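You operate a simulated robot arm through the tools that you are given. There is no shell and no other tool.

The job below is to be done with a simulated two-armed robot. You get a single attempt, and the scene is never put back.

Task
Seal the pump and pull at least 22 inches of vacuum on the intake gauge.
Fine: black handle in, pump drain shut, intake cap tight; hold the primer button till the needle is there. Leave the other controls as they are.

It is judged by the outcome, as a careful person would: the job done as asked, and still so three seconds after it is handed in. It fails if anything else is knocked over, pushed out of place, dropped, spilled or broken. A push-on lid holds only when it is set on centred and level and pressed home; a screw cap is set on level and turned clockwise until tight.

Robot
Two 7-joint arms with three-finger grippers on one trunk that stands fixed in place. Base frame: the origin is at the foot of the trunk, x ahead of it, y to its left, z up. Readings come in mm, degrees, newtons and seconds.
The left shoulder is at [30, 124, 1233], the right one opposite. With the tool pointing down near the work surface each hand reaches from about 100 to 540 mm from the base axis, measured 20 degrees to its own side. Payload 2.2 kg a hand.
The tool frame of a hand sits at the grasp point between the pads (the TCP): z along the fingers, y along the line on which they close. The tips reach 28 mm beyond it. The gripper opens to 102 mm. The gripper's body begins 71 mm behind the TCP.
Orientation is told as [roll, pitch, yaw] about the base's x, y, z axes, in that order, counted from this pose: with the fingers straight down and closing along the base's y, the tool's x points along the base's -x, its y along +y and its z along -z.

Tools
- The arms move only by the tool nudge_tool. It takes "left_targets", "right_targets" or both (then of equal length, played together; a hand with none holds still); each is a list of rows, each a list of 3 entries, a list of its own where there are three numbers: the turn, a rotation vector about the base's x, y, z in units of 4 degrees (1.0 is 4 degrees), then the shift along the base's x, y, z in units of 50 mm (1.0 is 50 mm), then the gripper command, from -1 (fully open) to 1 (shut), values between in proportion. In form: [[[wx, wy, wz], [x, y, z], grip], ...]. A call has 1 to 20 rows; each row shifts and turns the commanded pose from where the row before left it. A call with a number of a shift or a turn outside -1 to 1 is refused whole. Rows are played at 5 a second. More than 50 mm and 8.6 degrees between two rows, or a gripper value outside its range, and nothing of the call is played. Where a pose cannot be reached the arm comes as near as it can. A force on the tool above 70 N (or 10 N above the force at the start of the call, whichever is more), or a blocked arm, ends the call early, and 0.2 s more pass. The fingers move at their own pace and stop on an object; they squeeze with about 34 N. The grip force told is the motor's: it shows also when the fingers shut on nothing. Time passes only in rows, and 0.2 s behind the last, so rows that do not move let the fingers close. It gives the time, the measured TCP pose, the force on the tool (base axes), the opening and the grip force at its end, in the units of the frame above (readings bear some noise), with the torque about the TCP (base axes, N m) and any sound that the robot's microphone picked up, and new pictures: "views" is both (left out), scene, wrist or none (wrist: the cameras of the hands that moved).
- Cameras (640 x 400 px; columns grow to the right, rows downward): "scene" is now at [23.4, 37.6, 1941.2]; the picture's right is [0.61, -0.79, 0.00], its down [-0.70, -0.54, -0.46] and it looks along [0.37, 0.28, -0.89] (base axes); focal length 358 px, centre (320, 200). "left" rides on the left gripper at [72, 38, -86] in its tool frame; the picture's right is [-0.46, 0.89, 0.00], its down [-0.60, -0.32, -0.73] and it looks along [-0.65, -0.34, 0.68] (tool axes); focal length 256 px, centre (320, 200). "right" rides on the right gripper at [69, 44, -86] in its tool frame; the picture's right is [-0.53, 0.85, 0.00], its down [-0.58, -0.36, -0.73] and it looks along [-0.62, -0.39, 0.68] (tool axes); focal length 256 px, centre (320, 200). There is no depth. A picture from a camera that has moved, and an enlarged one, comes with that camera's place and axes in the base frame and with its lens. The place of the scene camera against the robot may be out by one fixed shift of up to 12 mm in any direction.
- slide_trunk(by): slides the trunk up (or, below 0, down) by that many mm; the arms and the scene camera ride with it, the base frame stays. It gives what a move gives, with no picture.
- pan_tilt(pan, tilt): turns the head with the scene camera to pan (to the left, within 143 degrees either way) and tilt (down, from -29 to 69), counted from straight ahead of the robot. It gives what a move gives, and a new picture of the scene camera.
- zoom(camera, box): a new picture of the part [left, top, right, bottom] of that camera's present view, enlarged. It takes no simulated time.
- finish_job(): hands the job in; it is judged then, once.

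Places have to be worked out from the pictures, the camera data and where the tool is seen. Open the grippers and draw the arms clear of the work before you hand the job in, unless the task says otherwise.

The tools are called after "Request:" as a command line: name --argument value ..., lists and objects as JSON in quotes. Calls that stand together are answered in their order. nudge_tool: Moves the arms, as the interface text tells. Its arguments: {"type":"object","properties":{"left_targets":{"type":"array"},"right_targets":{"type":"array"},"views":{"type":"string","enum":["both","scene","wrist","none"]}},"required":[]} The other tools are called the same way: slide_trunk (by) slides the trunk up or down; pan_tilt (pan, tilt) turns the head that bears the scene camera; zoom (camera, box) takes an enlarged picture of a part of a camera's view; finish_job () hands the job in.

At the start:

```text
clock: 0.0
left_tcp_pos: [359.0, 415.9, 1377.1]
left_orientation: [0.0, 0.0, 0.0]
left_wrist_force: [0.2, -0.2, -0.9]
left_ft_torque: [-0.02, 0.0, -0.01]
left_grip_width: 101.7
left_gripper_force: 0.1
right_tcp_pos: [490.9, 57.0, 1459.6]
right_orientation: [0.0, 0.0, 0.1]
right_wrist_force: [0.0, 0.2, 0.1]
right_ft_torque: [0.03, 0.01, 0.04]
right_grip_width: 102.1
right_gripper_force: 0.0
trunk travel left (down, up): [-475.0, 65.0]
head pan, tilt: [37.4, 62.4]
```

scene: 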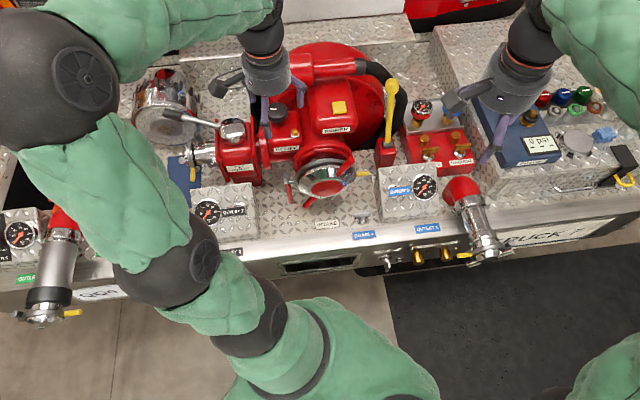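
right: 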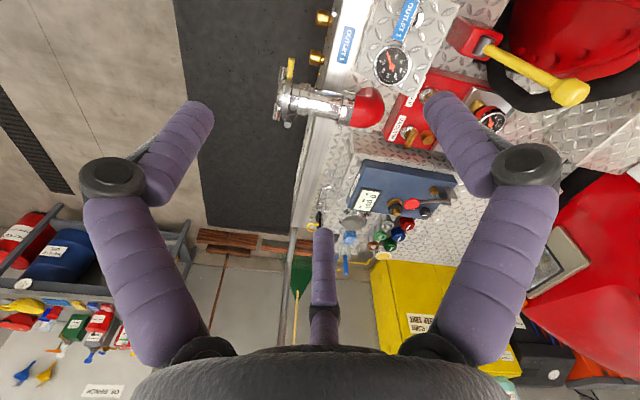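
left: 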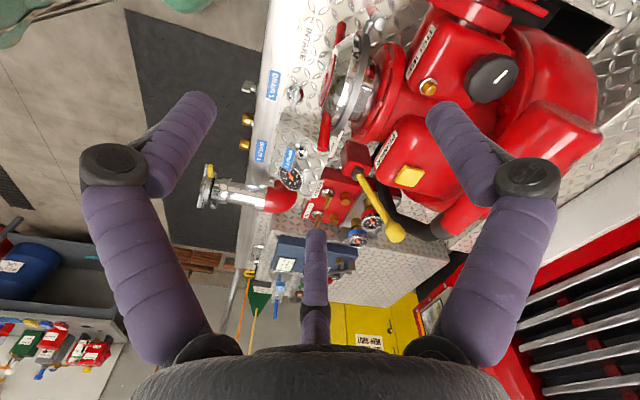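

The scene shows a pump panel with many controls. I'll enlarge parts of the scene view to read labels before moving anything.

Request:
zoom --camera "scene" --box '[160, 60, 400, 210]'

Request:
zoom --camera "scene" --box '[280, 140, 520, 290]'

Request:
zoom --camera "scene" --box '[360, 60, 640, 235]'

Request:
zoom --camera "scene" --box '[0, 140, 290, 330]'

Request:
zoom --camera "left" --box '[240, 0, 640, 250]'

Request:
zoom --camera "right" --box '[260, 0, 640, 260]'

```text
2.67 times, centred on (280, 135) of scene
camera zoom: at [23.4, 37.6, 1941.2], right [0.61, -0.79, 0.0], down [-0.7, -0.54, -0.46], along [0.37, 0.28, -0.89], focal length 954 px, centre (427, 373)
```

zoom: 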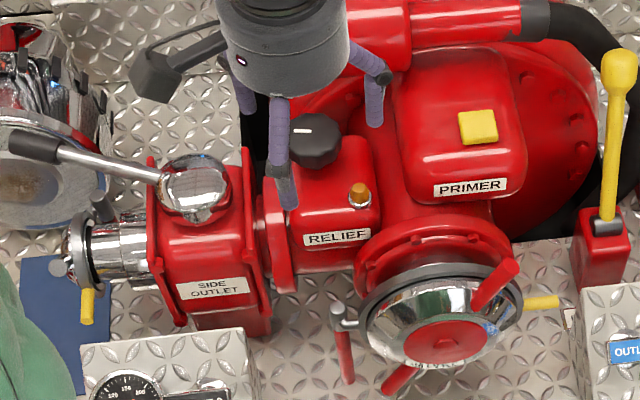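

```text
2.67 times, centred on (400, 215) of scene
camera zoom: at [23.4, 37.6, 1941.2], right [0.61, -0.79, 0.0], down [-0.7, -0.54, -0.46], along [0.37, 0.28, -0.89], focal length 954 px, centre (107, 160)
```

zoom: 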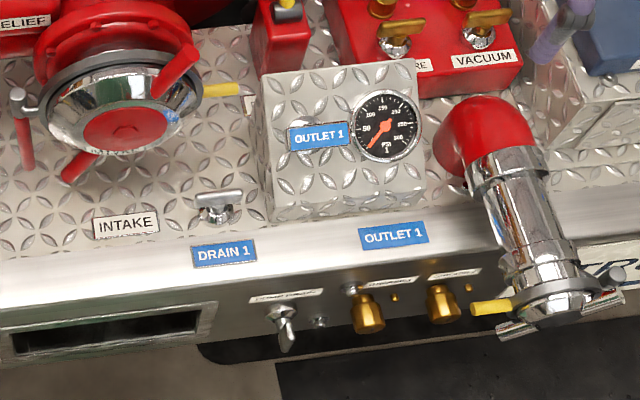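

```text
2.29 times, centred on (500, 148) of scene
camera zoom: at [23.4, 37.6, 1941.2], right [0.61, -0.79, 0.0], down [-0.7, -0.54, -0.46], along [0.37, 0.28, -0.89], focal length 818 px, centre (-91, 320)
```

zoom: 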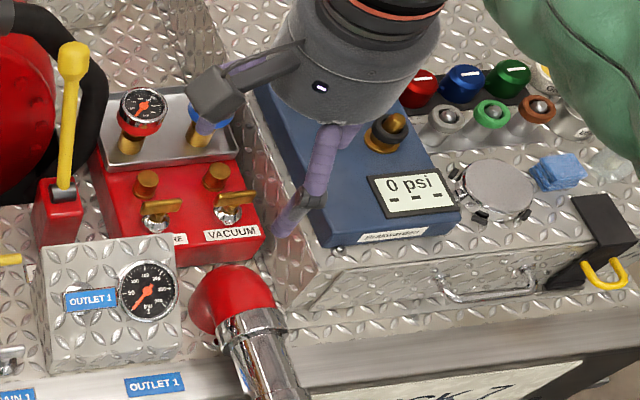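

```text
2.11 times, centred on (145, 235) of scene
camera zoom: at [23.4, 37.6, 1941.2], right [0.61, -0.79, 0.0], down [-0.7, -0.54, -0.46], along [0.37, 0.28, -0.89], focal length 754 px, centre (688, 126)
```

zoom: 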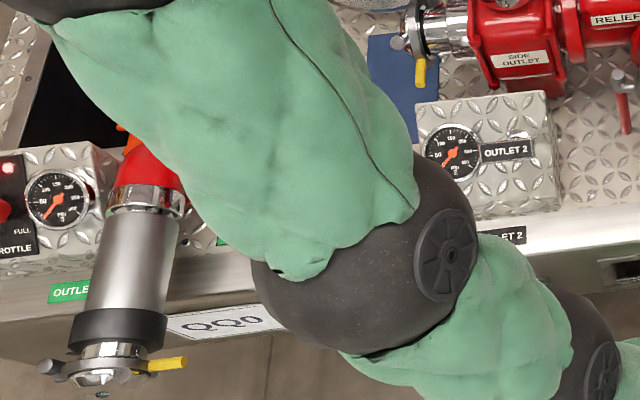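

```text
1.60 times, centred on (440, 125) of left
camera zoom: at [285.3, 454.1, 1462.7], right [0.46, 0.89, 0.0], down [0.6, -0.32, 0.73], along [0.65, -0.34, -0.68], focal length 410 px, centre (128, 320)
```

zoom: 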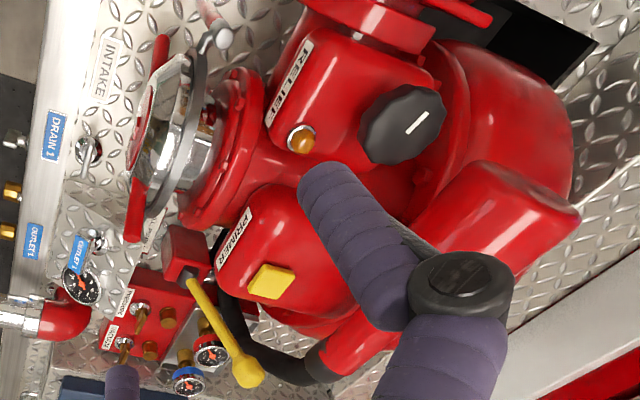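

```text
1.54 times, centred on (450, 130) of right
camera zoom: at [422.7, 101.2, 1545.3], right [0.53, 0.85, 0.0], down [0.58, -0.36, 0.73], along [0.62, -0.39, -0.68], focal length 394 px, centre (120, 308)
```

zoom: 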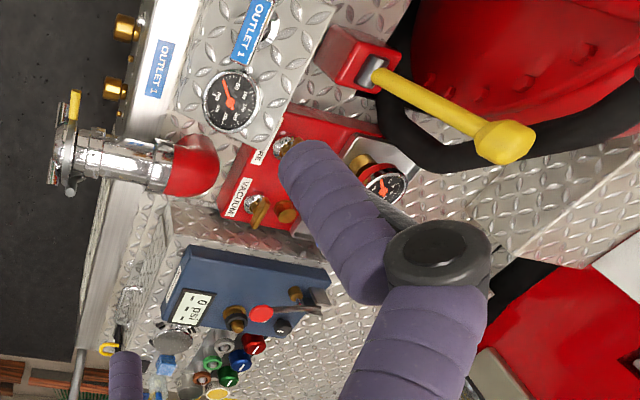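

I can make out RELIEF, PRIMER, SIDE OUTLET, DRAIN 1, OUTLET labels, and PRESSURE/VACUUM cocks. I'll turn the head to look at the rest of the rig from both sides.

Request:
pan_tilt --pan 70 --tilt 50

Request:
zoom --camera "scene" --box '[0, 0, 320, 200]'

Request:
zoom --camera "scene" --box '[320, 0, 640, 200]'

Request:
zoom --camera "scene" --box '[320, 200, 640, 400]'

Request:
pan_tilt --pan 10 --tilt 50

Request:
zoom --camera "scene" --box '[0, 0, 320, 200]'

Request:
zoom --camera "scene" --box '[320, 0, 640, 200]'

Request:
zoom --camera "scene" --box '[0, 200, 320, 400]'

Request:
zoom --camera "scene" --box '[320, 200, 640, 400]'

```text
clock: 1.0
left_tcp_pos: [357.8, 415.4, 1378.0]
left_orientation: [0.1, 0.0, 0.1]
left_wrist_force: [0.3, -0.1, 0.2]
left_ft_torque: [-0.02, 0.01, 0.01]
left_grip_width: 102.0
left_gripper_force: 0.0
right_tcp_pos: [490.9, 56.5, 1459.8]
right_orientation: [-0.1, 0.0, 0.0]
right_wrist_force: [0.4, 1.0, -0.7]
right_ft_torque: [-0.01, 0.0, 0.02]
right_grip_width: 101.6
right_gripper_force: 0.2
trunk travel left (down, up): [-475.0, 65.0]
head pan, tilt: [70.0, 50.0]
camera scene: at [-0.9, 71.1, 1956.5], right [0.94, -0.34, 0.0], down [-0.26, -0.72, -0.64], along [0.22, 0.6, -0.77], focal length 358 px, centre (320, 200)
```

scene: 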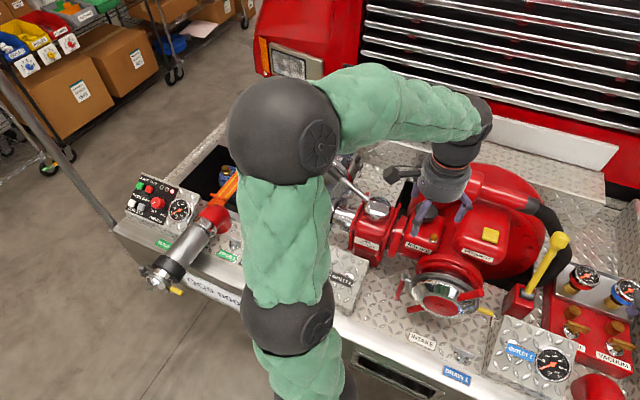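

```text
2.00 times, centred on (160, 100) of scene
camera zoom: at [-0.9, 71.1, 1956.5], right [0.94, -0.34, 0.0], down [-0.26, -0.72, -0.64], along [0.22, 0.6, -0.77], focal length 716 px, centre (640, 400)
```

zoom: 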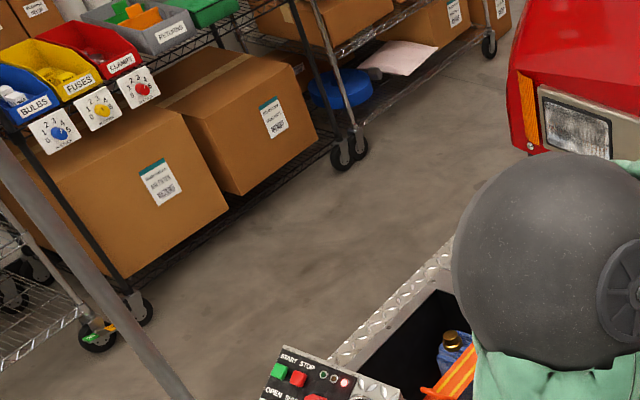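

```text
2.00 times, centred on (480, 100) of scene
camera zoom: at [-0.9, 71.1, 1956.5], right [0.94, -0.34, 0.0], down [-0.26, -0.72, -0.64], along [0.22, 0.6, -0.77], focal length 716 px, centre (0, 400)
```

zoom: 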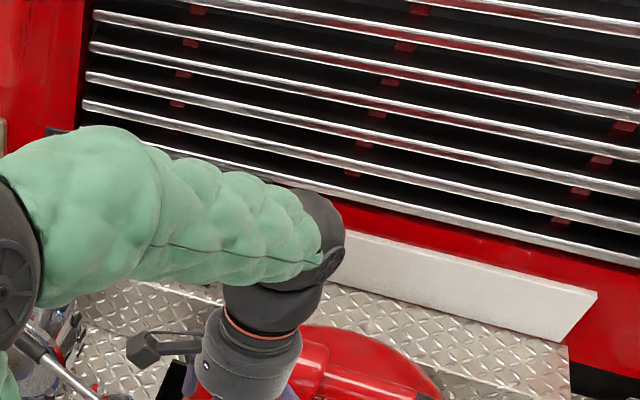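

```text
2.00 times, centred on (480, 300) of scene
camera zoom: at [-0.9, 71.1, 1956.5], right [0.94, -0.34, 0.0], down [-0.26, -0.72, -0.64], along [0.22, 0.6, -0.77], focal length 716 px, centre (0, 0)
```

zoom: 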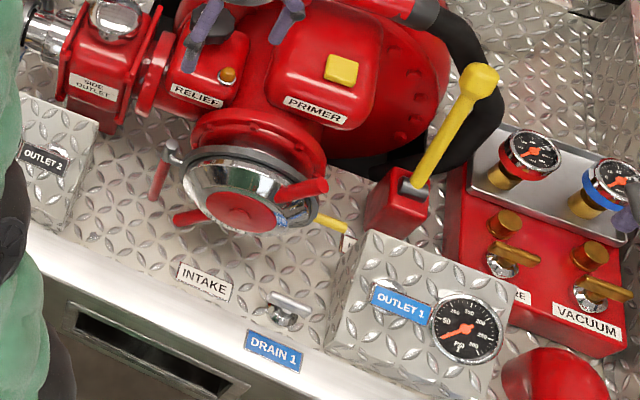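

```text
clock: 2.3
left_tcp_pos: [356.7, 416.0, 1377.7]
left_orientation: [0.0, 0.1, 0.1]
left_wrist_force: [0.0, 0.5, -0.2]
left_ft_torque: [0.0, -0.04, 0.0]
left_grip_width: 102.0
left_gripper_force: 0.1
right_tcp_pos: [491.1, 56.7, 1458.5]
right_orientation: [-0.1, 0.0, 0.1]
right_wrist_force: [-0.3, 0.1, 0.2]
right_ft_torque: [0.0, 0.0, -0.02]
right_grip_width: 102.2
right_gripper_force: 0.0
trunk travel left (down, up): [-475.0, 65.0]
head pan, tilt: [10.0, 50.0]
camera scene: at [48.5, 12.3, 1956.5], right [0.17, -0.98, 0.0], down [-0.75, -0.13, -0.64], along [0.63, 0.11, -0.77], focal length 358 px, centre (320, 200)
```

scene: 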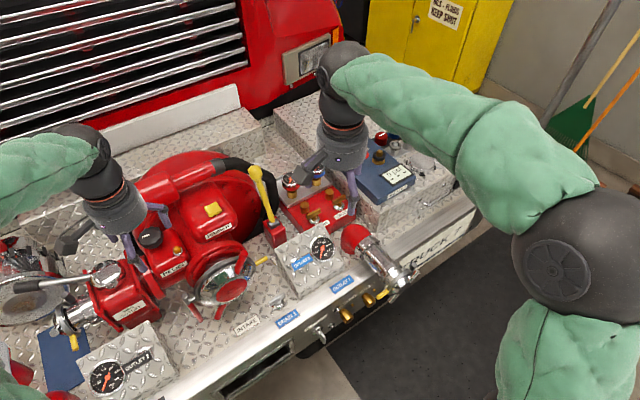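

```text
2.00 times, centred on (160, 100) of scene
camera zoom: at [48.5, 12.3, 1956.5], right [0.17, -0.98, 0.0], down [-0.75, -0.13, -0.64], along [0.63, 0.11, -0.77], focal length 716 px, centre (640, 400)
```

zoom: 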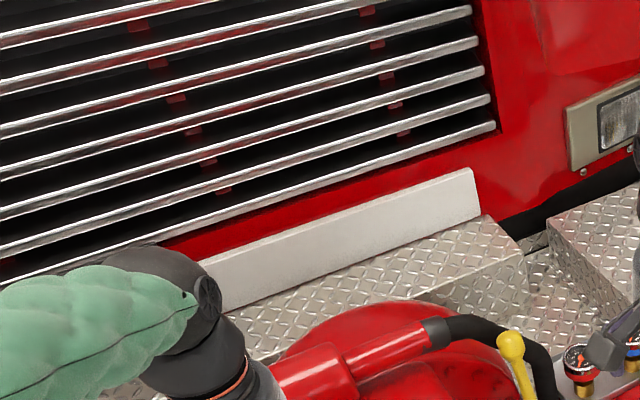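

```text
2.00 times, centred on (480, 100) of scene
camera zoom: at [48.5, 12.3, 1956.5], right [0.17, -0.98, 0.0], down [-0.75, -0.13, -0.64], along [0.63, 0.11, -0.77], focal length 716 px, centre (0, 400)
```

zoom: 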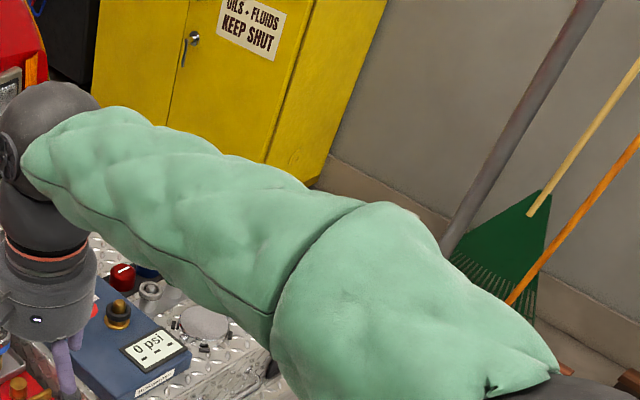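

```text
2.00 times, centred on (160, 300) of scene
camera zoom: at [48.5, 12.3, 1956.5], right [0.17, -0.98, 0.0], down [-0.75, -0.13, -0.64], along [0.63, 0.11, -0.77], focal length 716 px, centre (640, 0)
```

zoom: 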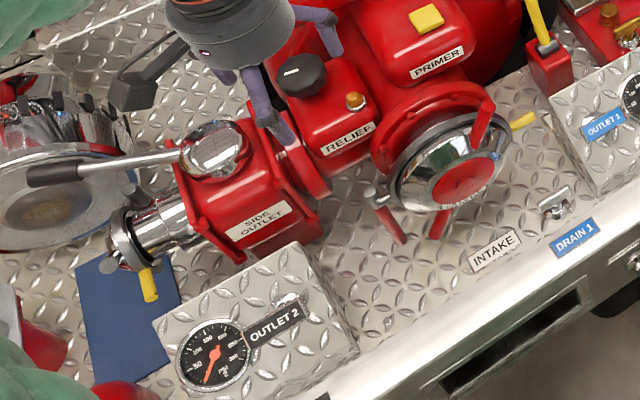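

```text
2.00 times, centred on (480, 300) of scene
camera zoom: at [48.5, 12.3, 1956.5], right [0.17, -0.98, 0.0], down [-0.75, -0.13, -0.64], along [0.63, 0.11, -0.77], focal length 716 px, centre (0, 0)
```

zoom: 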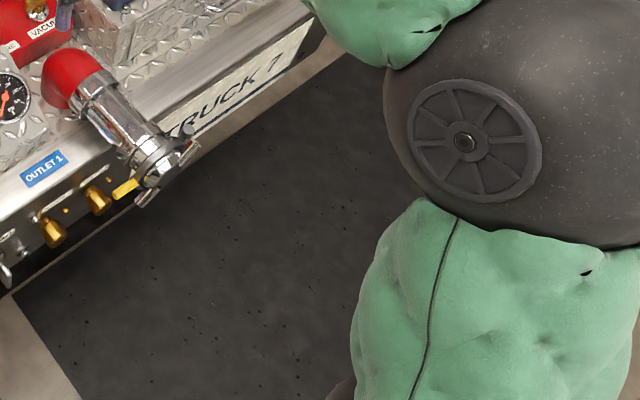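

I need finer detail on the front-panel controls and the OUTLET 2 box. I'll point the head down and zoom tightly.

Request:
pan_tilt --pan 37 --tilt 66

Request:
zoom --camera "scene" --box '[340, 180, 480, 268]'

Request:
zoom --camera "scene" --box '[180, 140, 320, 228]'

Request:
zoom --camera "scene" --box '[380, 60, 520, 148]'

Request:
zoom --camera "scene" --box '[260, 110, 400, 198]'

Request:
zoom --camera "scene" --box '[500, 60, 640, 148]'

Request:
zoom --camera "scene" --box '[0, 160, 140, 248]'

Request:
zoom --camera "scene" --box '[120, 40, 260, 128]'

```text
clock: 3.2
left_tcp_pos: [357.6, 415.8, 1377.4]
left_orientation: [0.0, 0.0, 0.0]
left_wrist_force: [-0.3, 0.6, 0.2]
left_ft_torque: [0.01, 0.04, 0.0]
left_grip_width: 102.1
left_gripper_force: 0.0
right_tcp_pos: [490.4, 57.2, 1459.4]
right_orientation: [0.0, 0.0, 0.0]
right_wrist_force: [0.0, -0.1, -0.6]
right_ft_torque: [-0.03, 0.0, -0.03]
right_grip_width: 101.9
right_gripper_force: 0.0
trunk travel left (down, up): [-475.0, 65.0]
head pan, tilt: [37.0, 66.0]
camera scene: at [20.3, 34.5, 1937.4], right [0.6, -0.8, 0.0], down [-0.73, -0.55, -0.41], along [0.33, 0.24, -0.91], focal length 358 px, centre (320, 200)
```

scene: 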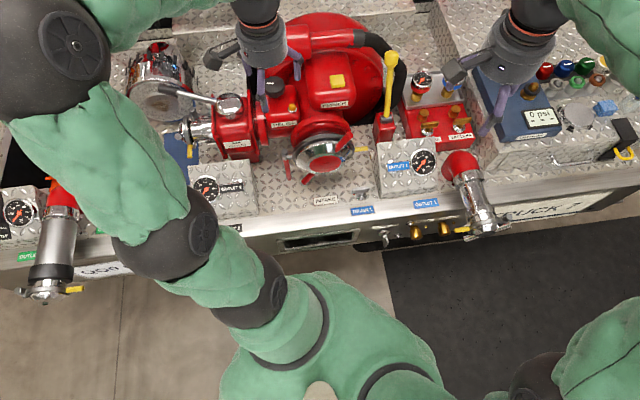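

```text
4.55 times, centred on (410, 224) of scene
camera zoom: at [20.3, 34.5, 1937.4], right [0.6, -0.8, 0.0], down [-0.73, -0.55, -0.41], along [0.33, 0.24, -0.91], focal length 1627 px, centre (-89, 91)
```

zoom: 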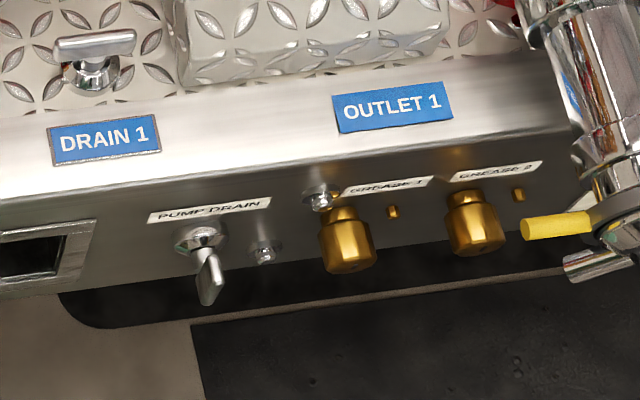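

```text
4.55 times, centred on (250, 184) of scene
camera zoom: at [20.3, 34.5, 1937.4], right [0.6, -0.8, 0.0], down [-0.73, -0.55, -0.41], along [0.33, 0.24, -0.91], focal length 1627 px, centre (638, 273)
```

zoom: 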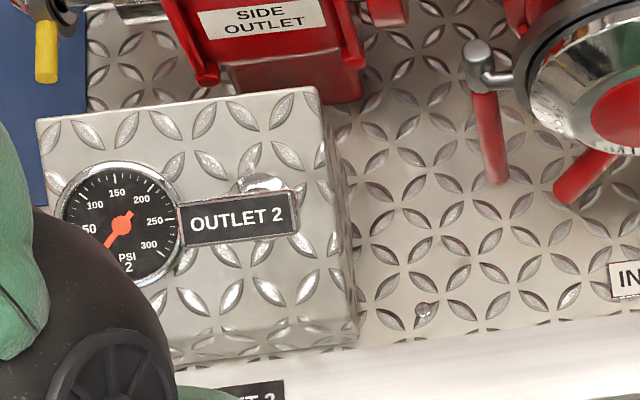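

```text
4.55 times, centred on (450, 104) of scene
camera zoom: at [20.3, 34.5, 1937.4], right [0.6, -0.8, 0.0], down [-0.73, -0.55, -0.41], along [0.33, 0.24, -0.91], focal length 1627 px, centre (-271, 636)
```

zoom: 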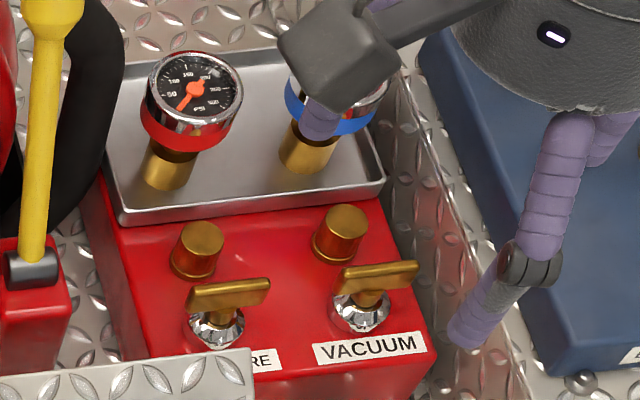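

```text
4.55 times, centred on (330, 154) of scene
camera zoom: at [20.3, 34.5, 1937.4], right [0.6, -0.8, 0.0], down [-0.73, -0.55, -0.41], along [0.33, 0.24, -0.91], focal length 1627 px, centre (274, 409)
```

zoom: 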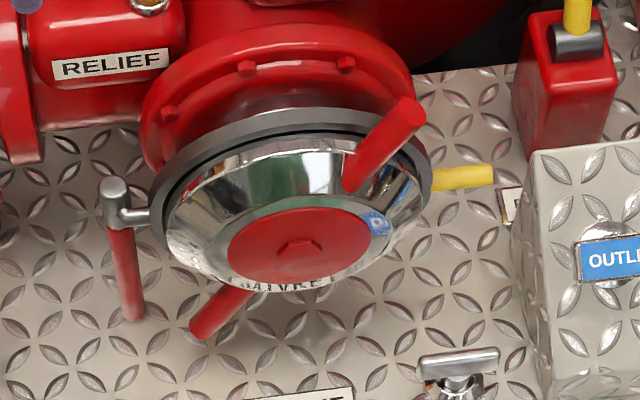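

```text
4.55 times, centred on (570, 104) of scene
camera zoom: at [20.3, 34.5, 1937.4], right [0.6, -0.8, 0.0], down [-0.73, -0.55, -0.41], along [0.33, 0.24, -0.91], focal length 1627 px, centre (-816, 636)
```

zoom: 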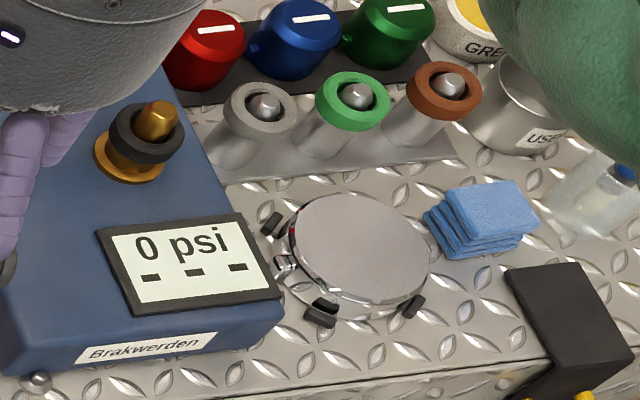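

```text
4.55 times, centred on (70, 204) of scene
camera zoom: at [20.3, 34.5, 1937.4], right [0.6, -0.8, 0.0], down [-0.73, -0.55, -0.41], along [0.33, 0.24, -0.91], focal length 1627 px, centre (1456, 182)
```

zoom: 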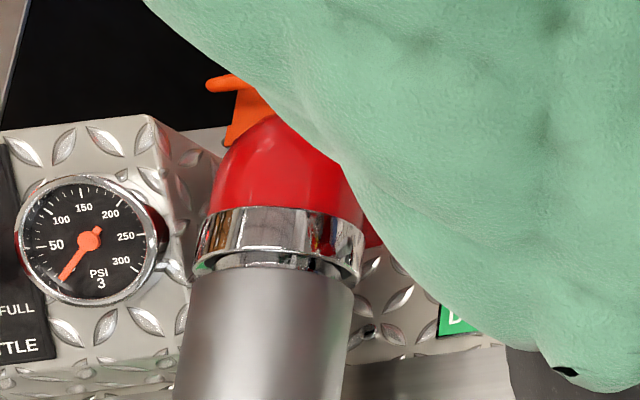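

```text
4.55 times, centred on (190, 84) of scene
camera zoom: at [20.3, 34.5, 1937.4], right [0.6, -0.8, 0.0], down [-0.73, -0.55, -0.41], along [0.33, 0.24, -0.91], focal length 1627 px, centre (911, 727)
```

zoom: 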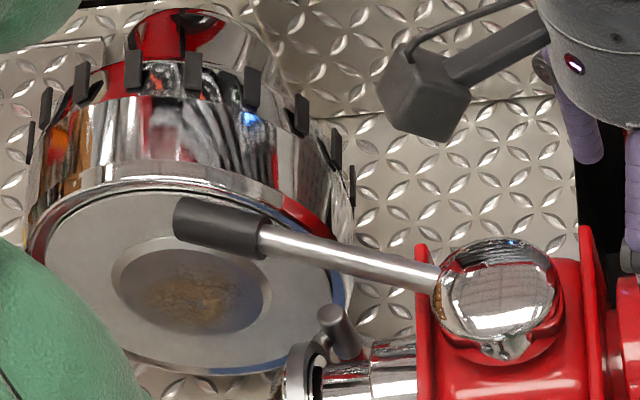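

The PUMP DRAIN cock is on the front face (~[475,195,700]), the intake cap at roughly [517,380,890] with red lugs. The left arm hides the OUTLET 2 / left part, so I'll yaw the left hand and draw it back to look there with its wrist camera.

Request:
nudge_tool --left_targets '[[[0, 0, 1], [-0.1, 0, 0], -1], [[0, 0, 1], [-0.1, 0, 0], -1], [[0, 0, 1], [-0.1, 0, 0], -1], [[0, 0, 1], [-0.1, 0, 0], -1], [[0, 0, 1], [-0.1, 0, 0], -1], [[0, 0, 1], [-0.1, 0, 0], -1], [[0, 0, 1], [-0.1, 0, 0], -1], [[0, 0, 1], [-0.1, 0, 0], -1], [[0, 0, 1], [-0.1, 0, 0], -1], [[0, 0, 1], [-0.1, 0, 0], -1], [[0, 0, 1], [-0.1, 0, 0], -1], [[0, 0, 1], [-0.1, 0, 0], -1], [[0, 0, 1], [-0.1, 0, 0], -1], [[0, 0, 1], [-0.1, 0, 0], -1], [[0, 0, 1], [-0.1, 0, 0], -1]]' --views "both"

Request:
zoom --camera "left" --box '[220, 0, 640, 260]'

Request:
zoom --camera "left" --box '[0, 0, 400, 250]'

```text
clock: 6.4
left_tcp_pos: [283.4, 414.7, 1377.6]
left_orientation: [0.0, 0.0, 60.2]
left_wrist_force: [0.6, -0.4, -0.1]
left_ft_torque: [-0.02, 0.03, 0.02]
left_grip_width: 101.9
left_gripper_force: 0.0
right_tcp_pos: [490.3, 57.4, 1459.7]
right_orientation: [0.0, 0.0, 0.0]
right_wrist_force: [0.0, -0.2, 0.5]
right_ft_torque: [0.01, -0.01, -0.01]
right_grip_width: 102.1
right_gripper_force: 0.1
trunk travel left (down, up): [-475.0, 65.0]
head pan, tilt: [37.0, 66.0]
camera scene: at [19.8, 34.4, 1937.3], right [0.6, -0.8, 0.0], down [-0.73, -0.55, -0.41], along [0.32, 0.24, -0.91], focal length 358 px, centre (320, 200)
camera left: at [213.6, 371.9, 1463.4], right [-0.54, 0.84, 0.0], down [0.58, 0.37, 0.73], along [0.62, 0.39, -0.68], focal length 256 px, centre (320, 200)
```

scene: 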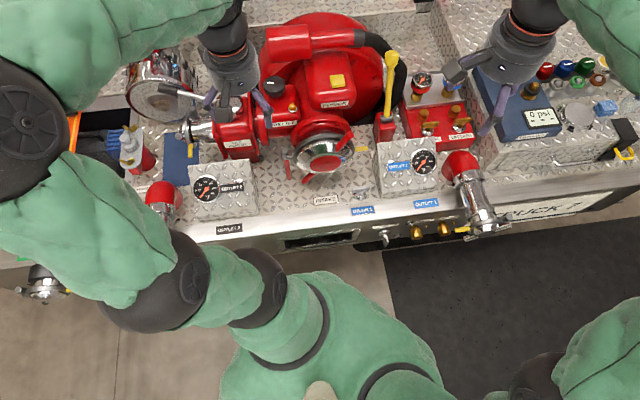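
left: 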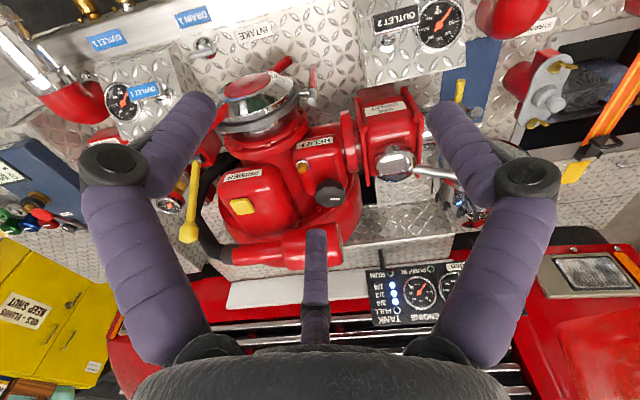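

```text
1.52 times, centred on (430, 130) of left
camera zoom: at [213.6, 371.9, 1463.4], right [-0.54, 0.84, 0.0], down [0.58, 0.37, 0.73], along [0.62, 0.39, -0.68], focal length 390 px, centre (152, 307)
```

zoom: 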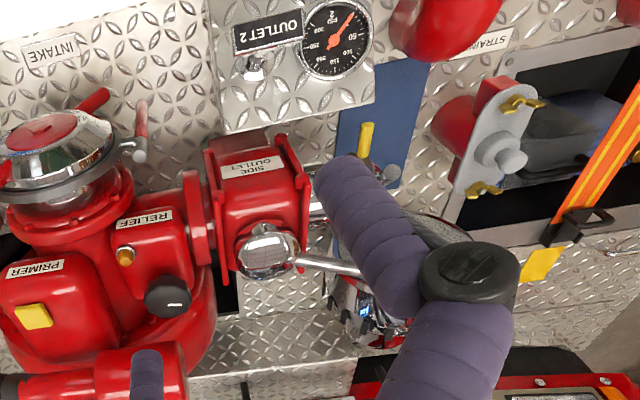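

```text
1.60 times, centred on (200, 125) of left
camera zoom: at [213.6, 371.9, 1463.4], right [-0.54, 0.84, 0.0], down [0.58, 0.37, 0.73], along [0.62, 0.39, -0.68], focal length 410 px, centre (512, 320)
```

zoom: 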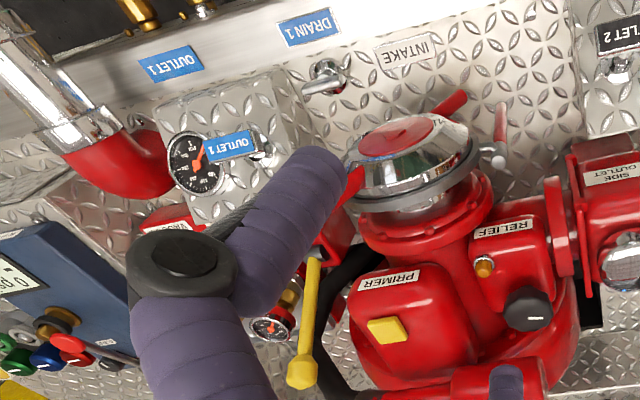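

OUTLET 1 and OUTLET 2 boxes both seem to carry push-pull handles with coloured plates (black = OUTLET 2). I'll compare how far each stands out.

Request:
zoom --camera "left" --box '[340, 0, 480, 88]'

Request:
zoom --camera "left" --box '[80, 50, 220, 138]'

Request:
zoom --camera "scene" --box '[180, 150, 280, 212]'

Request:
zoom --camera "scene" --box '[360, 130, 460, 192]'

Request:
zoom --camera "scene" --box '[90, 60, 250, 160]'

Request:
zoom --camera "scene" --box '[90, 140, 250, 240]'

Request:
zoom --camera "left" --box '[440, 0, 640, 125]'

Request:
zoom --camera "left" --box '[200, 40, 360, 140]'

Request:
zoom --camera "left" --box '[340, 240, 480, 328]'

```text
4.55 times, centred on (410, 44) of left
camera zoom: at [213.6, 371.9, 1463.4], right [-0.54, 0.84, 0.0], down [0.58, 0.37, 0.73], along [0.62, 0.39, -0.68], focal length 1164 px, centre (-89, 909)
```

zoom: 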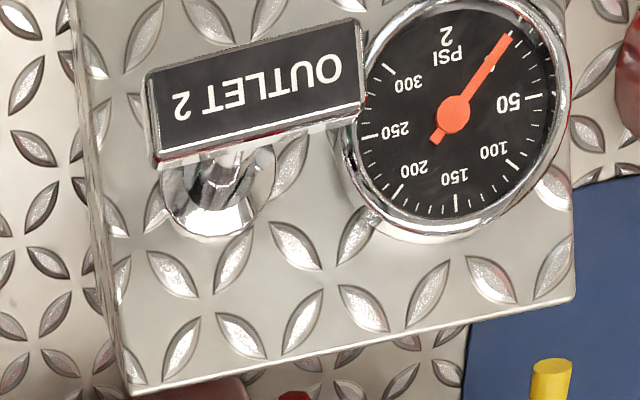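

```text
4.55 times, centred on (150, 94) of left
camera zoom: at [213.6, 371.9, 1463.4], right [-0.54, 0.84, 0.0], down [0.58, 0.37, 0.73], along [0.62, 0.39, -0.68], focal length 1164 px, centre (1093, 682)
```

zoom: 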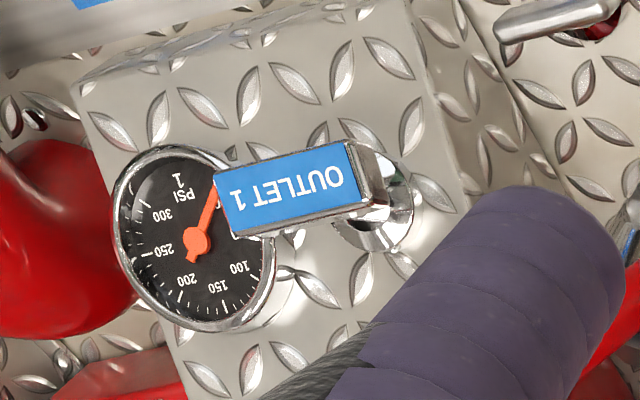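

```text
6.40 times, centred on (230, 181) of scene
camera zoom: at [19.8, 34.4, 1937.3], right [0.6, -0.8, 0.0], down [-0.73, -0.55, -0.41], along [0.32, 0.24, -0.91], focal length 2291 px, centre (896, 322)
```

zoom: 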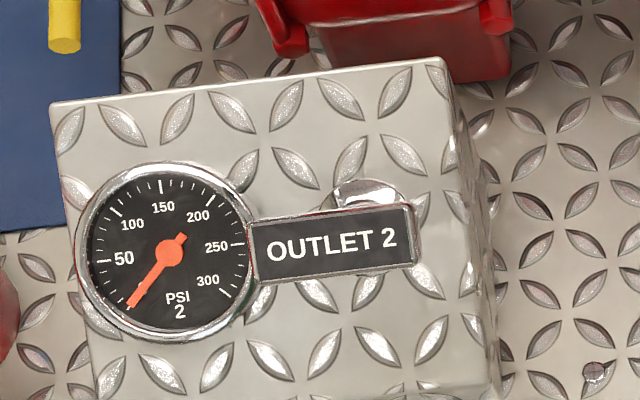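

```text
6.40 times, centred on (410, 161) of scene
camera zoom: at [19.8, 34.4, 1937.3], right [0.6, -0.8, 0.0], down [-0.73, -0.55, -0.41], along [0.32, 0.24, -0.91], focal length 2291 px, centre (-256, 450)
```

zoom: 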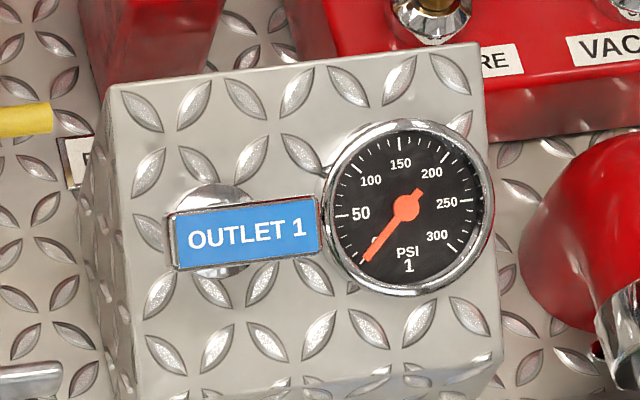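

```text
4.00 times, centred on (170, 110) of scene
camera zoom: at [19.8, 34.4, 1937.3], right [0.6, -0.8, 0.0], down [-0.73, -0.55, -0.41], along [0.32, 0.24, -0.91], focal length 1432 px, centre (920, 560)
```

zoom: 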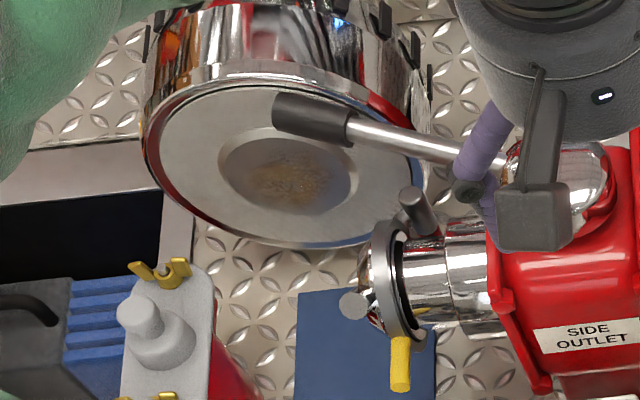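

```text
4.00 times, centred on (170, 190) of scene
camera zoom: at [19.8, 34.4, 1937.3], right [0.6, -0.8, 0.0], down [-0.73, -0.55, -0.41], along [0.32, 0.24, -0.91], focal length 1432 px, centre (920, 240)
```

zoom: 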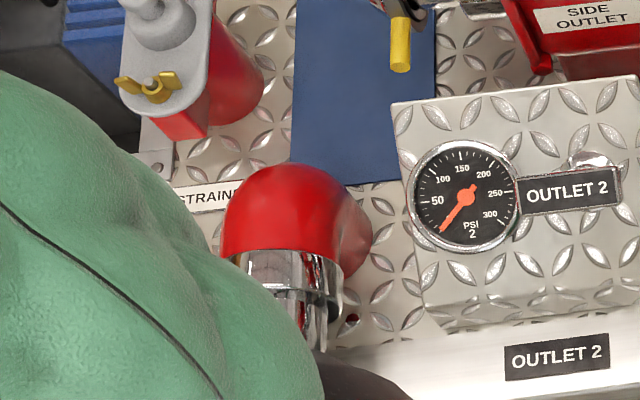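

```text
3.20 times, centred on (540, 62) of left
camera zoom: at [213.6, 371.9, 1463.4], right [-0.54, 0.84, 0.0], down [0.58, 0.37, 0.73], along [0.62, 0.39, -0.68], focal length 819 px, centre (-384, 640)
```

zoom: 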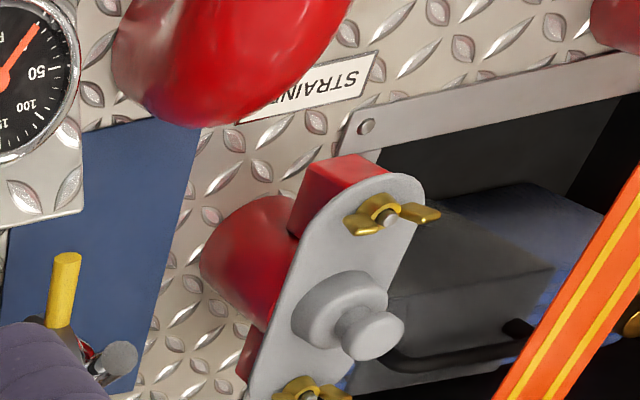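

```text
4.00 times, centred on (280, 90) of left
camera zoom: at [213.6, 371.9, 1463.4], right [-0.54, 0.84, 0.0], down [0.58, 0.37, 0.73], along [0.62, 0.39, -0.68], focal length 1024 px, centre (480, 640)
```

zoom: 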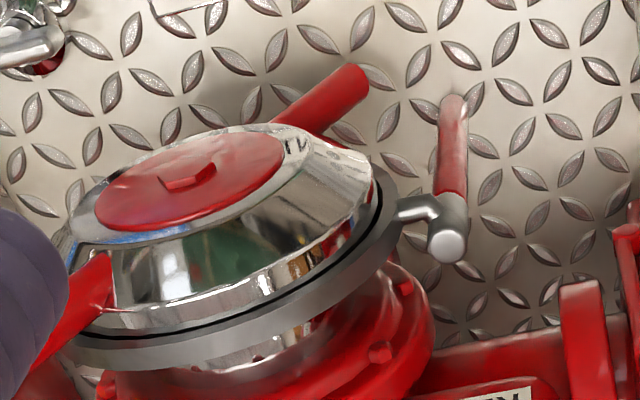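

```text
4.55 times, centred on (410, 284) of left
camera zoom: at [213.6, 371.9, 1463.4], right [-0.54, 0.84, 0.0], down [0.58, 0.37, 0.73], along [0.62, 0.39, -0.68], focal length 1164 px, centre (-89, -182)
```

zoom: 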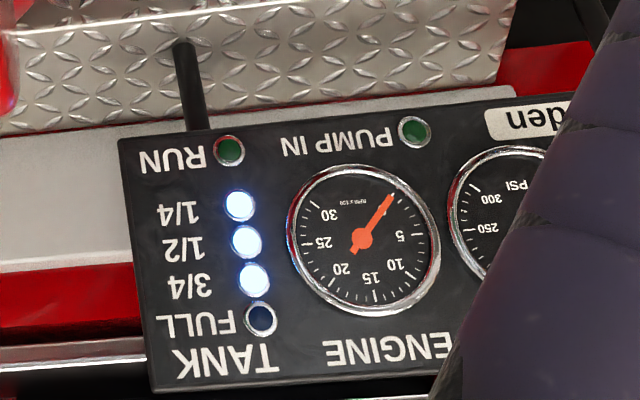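

The OUTLET 2 plate (black) stands out on its stem at about [248,527,958], while the OUTLET 1 (blue) sits close to its box: so the black push-pull handle is OUTLET 2's. I'll draw the right arm back and right so the gauges come into view.

Request:
nudge_tool --right_targets '[[[0, 0, 0], [-0.5, -0.6, 0.2], -1], [[0, 0, 0], [-0.5, -0.6, 0.2], -1], [[0, 0, 0], [-0.5, -0.6, 0], -1], [[0, 0, 0], [-0.5, -0.6, 0], -1], [[0, 0, 0], [-0.5, -0.6, 0], -1], [[0, 0, 0], [-0.5, -0.6, 0], -1], [[0, 0, 0], [-0.5, -0.6, 0], -1], [[0, 0, 0], [-0.5, -0.6, 0], -1]]' --views "both"

Request:
zoom --camera "scene" --box '[380, 60, 520, 148]'

Request:
zoom --camera "scene" --box '[400, 60, 460, 98]'

```text
clock: 8.2
left_tcp_pos: [281.7, 414.7, 1378.5]
left_orientation: [0.1, 0.0, 60.1]
left_wrist_force: [-0.7, -0.1, 0.0]
left_ft_torque: [0.05, -0.05, -0.01]
left_grip_width: 101.9
left_gripper_force: 0.0
right_tcp_pos: [288.7, -185.6, 1480.7]
right_orientation: [0.1, -0.1, 0.1]
right_wrist_force: [-0.3, -0.6, -0.4]
right_ft_torque: [0.02, -0.06, 0.01]
right_grip_width: 101.7
right_gripper_force: 0.1
trunk travel left (down, up): [-475.0, 65.0]
head pan, tilt: [37.0, 66.0]
camera scene: at [17.9, 33.3, 1937.4], right [0.6, -0.8, 0.0], down [-0.73, -0.55, -0.41], along [0.33, 0.25, -0.91], focal length 358 px, centre (320, 200)
camera right: at [219.9, -141.0, 1566.7], right [0.53, 0.85, 0.0], down [0.58, -0.36, 0.73], along [0.62, -0.39, -0.68], focal length 256 px, centre (320, 200)
```

scene: 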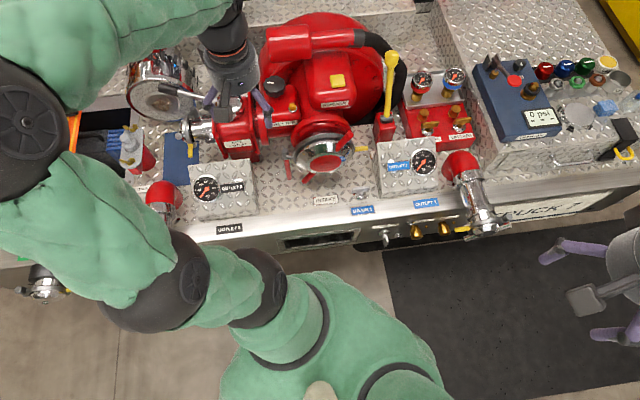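
right: 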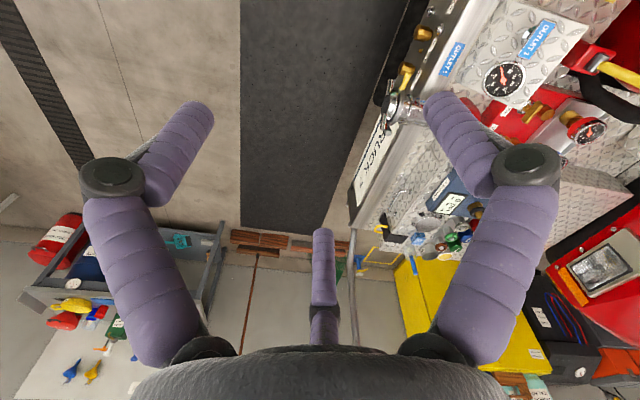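

```text
4.55 times, centred on (450, 104) of scene
camera zoom: at [17.9, 33.3, 1937.4], right [0.6, -0.8, 0.0], down [-0.73, -0.55, -0.41], along [0.33, 0.25, -0.91], focal length 1627 px, centre (-271, 636)
```

zoom: 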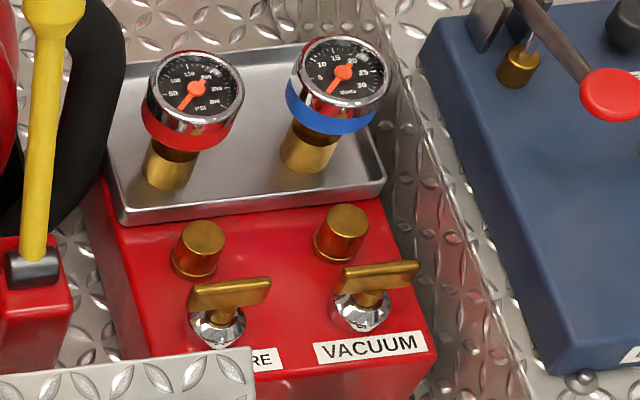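

```text
10.53 times, centred on (430, 79) of scene
camera zoom: at [17.9, 33.3, 1937.4], right [0.6, -0.8, 0.0], down [-0.73, -0.55, -0.41], along [0.33, 0.25, -0.91], focal length 3768 px, centre (-838, 1474)
```

zoom: 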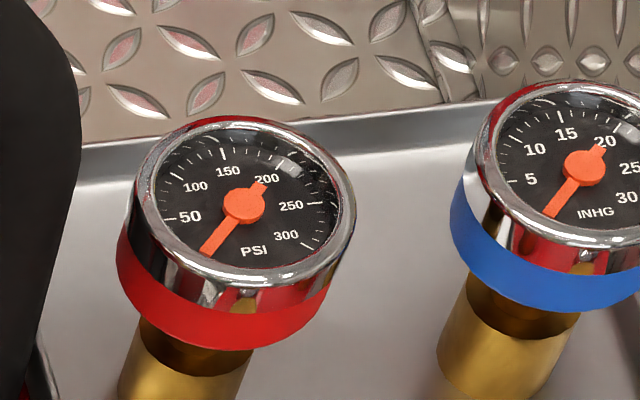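

The blue-ringed gauge reads INHG (0–30), now at 0; the needle must reach 22. Next I'll bring the left hand down in front of the bumper to look at the pump drain cock face-on, in two stages.

Request:
nudge_tool --left_targets '[[[0, 0, -0.375], [0.075, -0.55, -0.4], -1], [[0, 0, -0.375], [0.075, -0.55, -0.4], -1], [[0, 0, -0.375], [0.075, -0.55, -0.5], -1], [[0, 0, -0.375], [0.075, -0.55, -0.5], -1], [[0, 0, -0.375], [0.075, -0.55, -0.5], -1], [[0, 0, -0.375], [0.075, -0.55, -0.5], -1], [[0, 0, -0.375], [0.075, -0.55, -0.5], -1], [[0, 0, -0.375], [0.075, -0.55, -0.5], -1], [[0, 0, -0.375], [0.075, -0.55, -0.5], -1], [[0, 0, -0.375], [0.075, -0.55, -0.5], -1]]' --views "both"

```text
clock: 10.4
left_tcp_pos: [322.7, 140.6, 1137.6]
left_orientation: [-0.1, -0.1, 45.1]
left_wrist_force: [0.0, -0.9, 0.3]
left_ft_torque: [0.0, -0.02, -0.01]
left_grip_width: 101.5
left_gripper_force: 0.0
right_tcp_pos: [289.8, -184.5, 1480.2]
right_orientation: [0.0, 0.1, 0.1]
right_wrist_force: [-0.5, -0.2, -0.1]
right_ft_torque: [-0.03, -0.02, 0.0]
right_grip_width: 102.1
right_gripper_force: 0.1
trunk travel left (down, up): [-475.0, 65.0]
head pan, tilt: [37.0, 66.0]
camera scene: at [21.0, 33.3, 1937.3], right [0.6, -0.8, 0.0], down [-0.73, -0.55, -0.41], along [0.32, 0.25, -0.91], focal length 358 px, centre (320, 200)
camera left: at [243.4, 115.7, 1222.0], right [-0.3, 0.95, 0.0], down [0.65, 0.2, 0.73], along [0.7, 0.22, -0.68], focal length 256 px, centre (320, 200)
```

scene: 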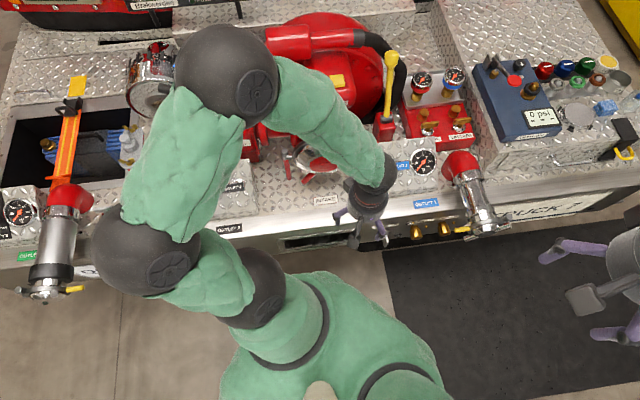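
left: 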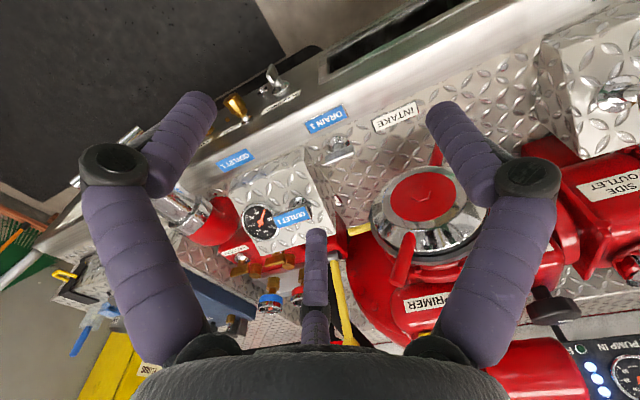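

The left wrist camera now sees the front panel and intake cap; I'll enlarge those.

Request:
zoom --camera "left" --box '[200, 50, 330, 131]'

Request:
zoom --camera "left" --box '[330, 90, 530, 215]'

Request:
zoom --camera "left" --box '[350, 140, 480, 221]'

Request:
zoom --camera "left" --box '[200, 180, 400, 305]'

Request:
zoom --camera "left" --box '[520, 20, 640, 95]'

```text
4.92 times, centred on (265, 90) of left
camera zoom: at [243.4, 115.7, 1222.0], right [-0.3, 0.95, 0.0], down [0.65, 0.2, 0.73], along [0.7, 0.22, -0.68], focal length 1260 px, centre (591, 739)
```

zoom: 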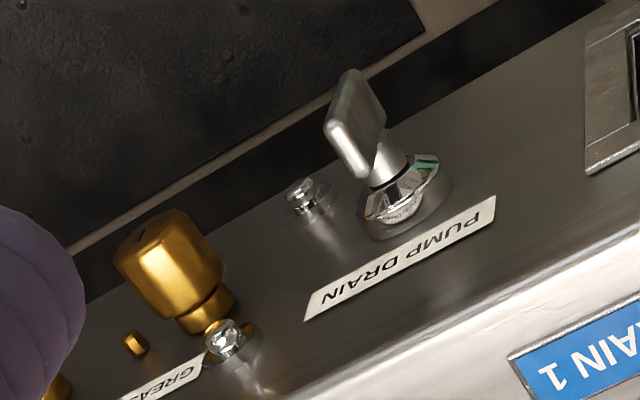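

```text
3.20 times, centred on (430, 152) of left
camera zoom: at [243.4, 115.7, 1222.0], right [-0.3, 0.95, 0.0], down [0.65, 0.2, 0.73], along [0.7, 0.22, -0.68], focal length 819 px, centre (-32, 352)
```

zoom: 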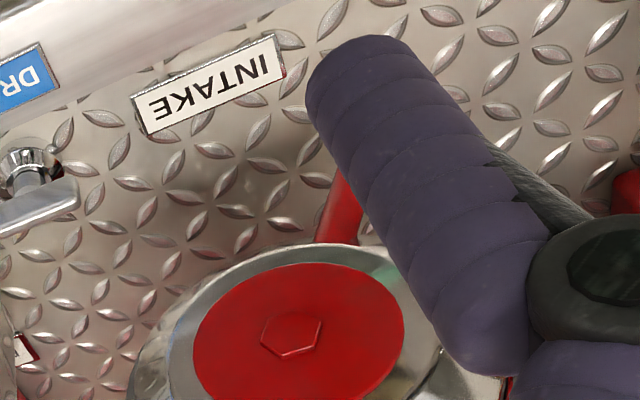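

```text
4.92 times, centred on (415, 180) of left
camera zoom: at [243.4, 115.7, 1222.0], right [-0.3, 0.95, 0.0], down [0.65, 0.2, 0.73], along [0.7, 0.22, -0.68], focal length 1260 px, centre (-148, 296)
```

zoom: 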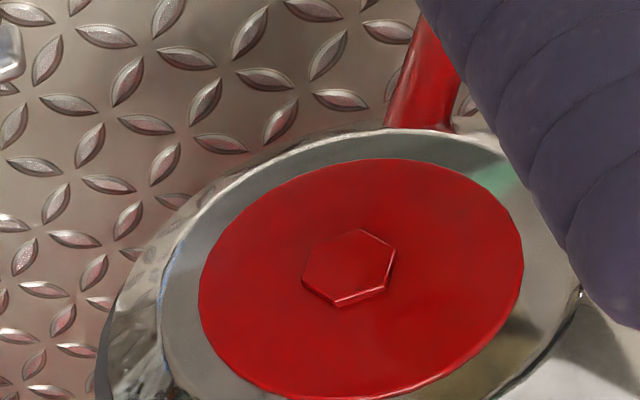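

```text
3.20 times, centred on (300, 242) of left
camera zoom: at [243.4, 115.7, 1222.0], right [-0.3, 0.95, 0.0], down [0.65, 0.2, 0.73], along [0.7, 0.22, -0.68], focal length 819 px, centre (384, 64)
```

zoom: 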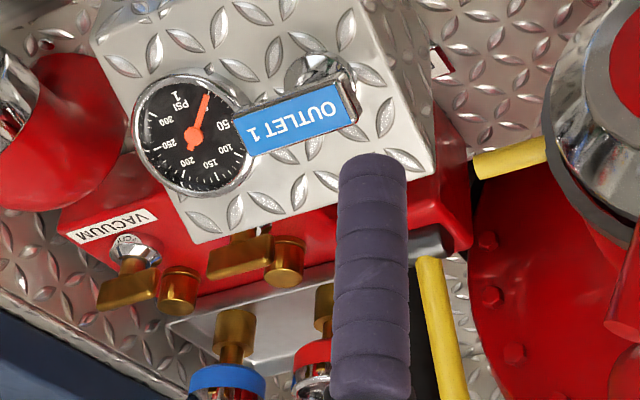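

```text
5.33 times, centred on (580, 58) of left
camera zoom: at [243.4, 115.7, 1222.0], right [-0.3, 0.95, 0.0], down [0.65, 0.2, 0.73], along [0.7, 0.22, -0.68], focal length 1365 px, centre (-1067, 960)
```

zoom: 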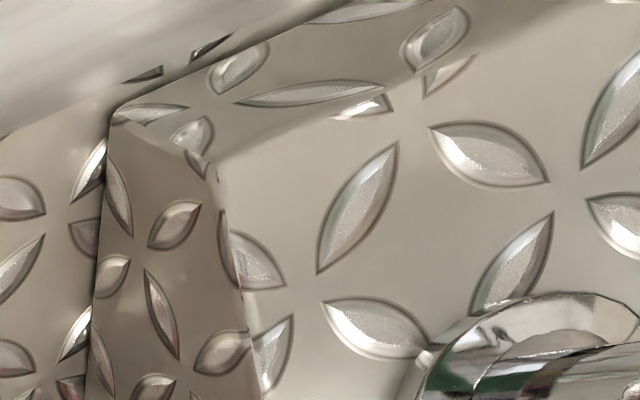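

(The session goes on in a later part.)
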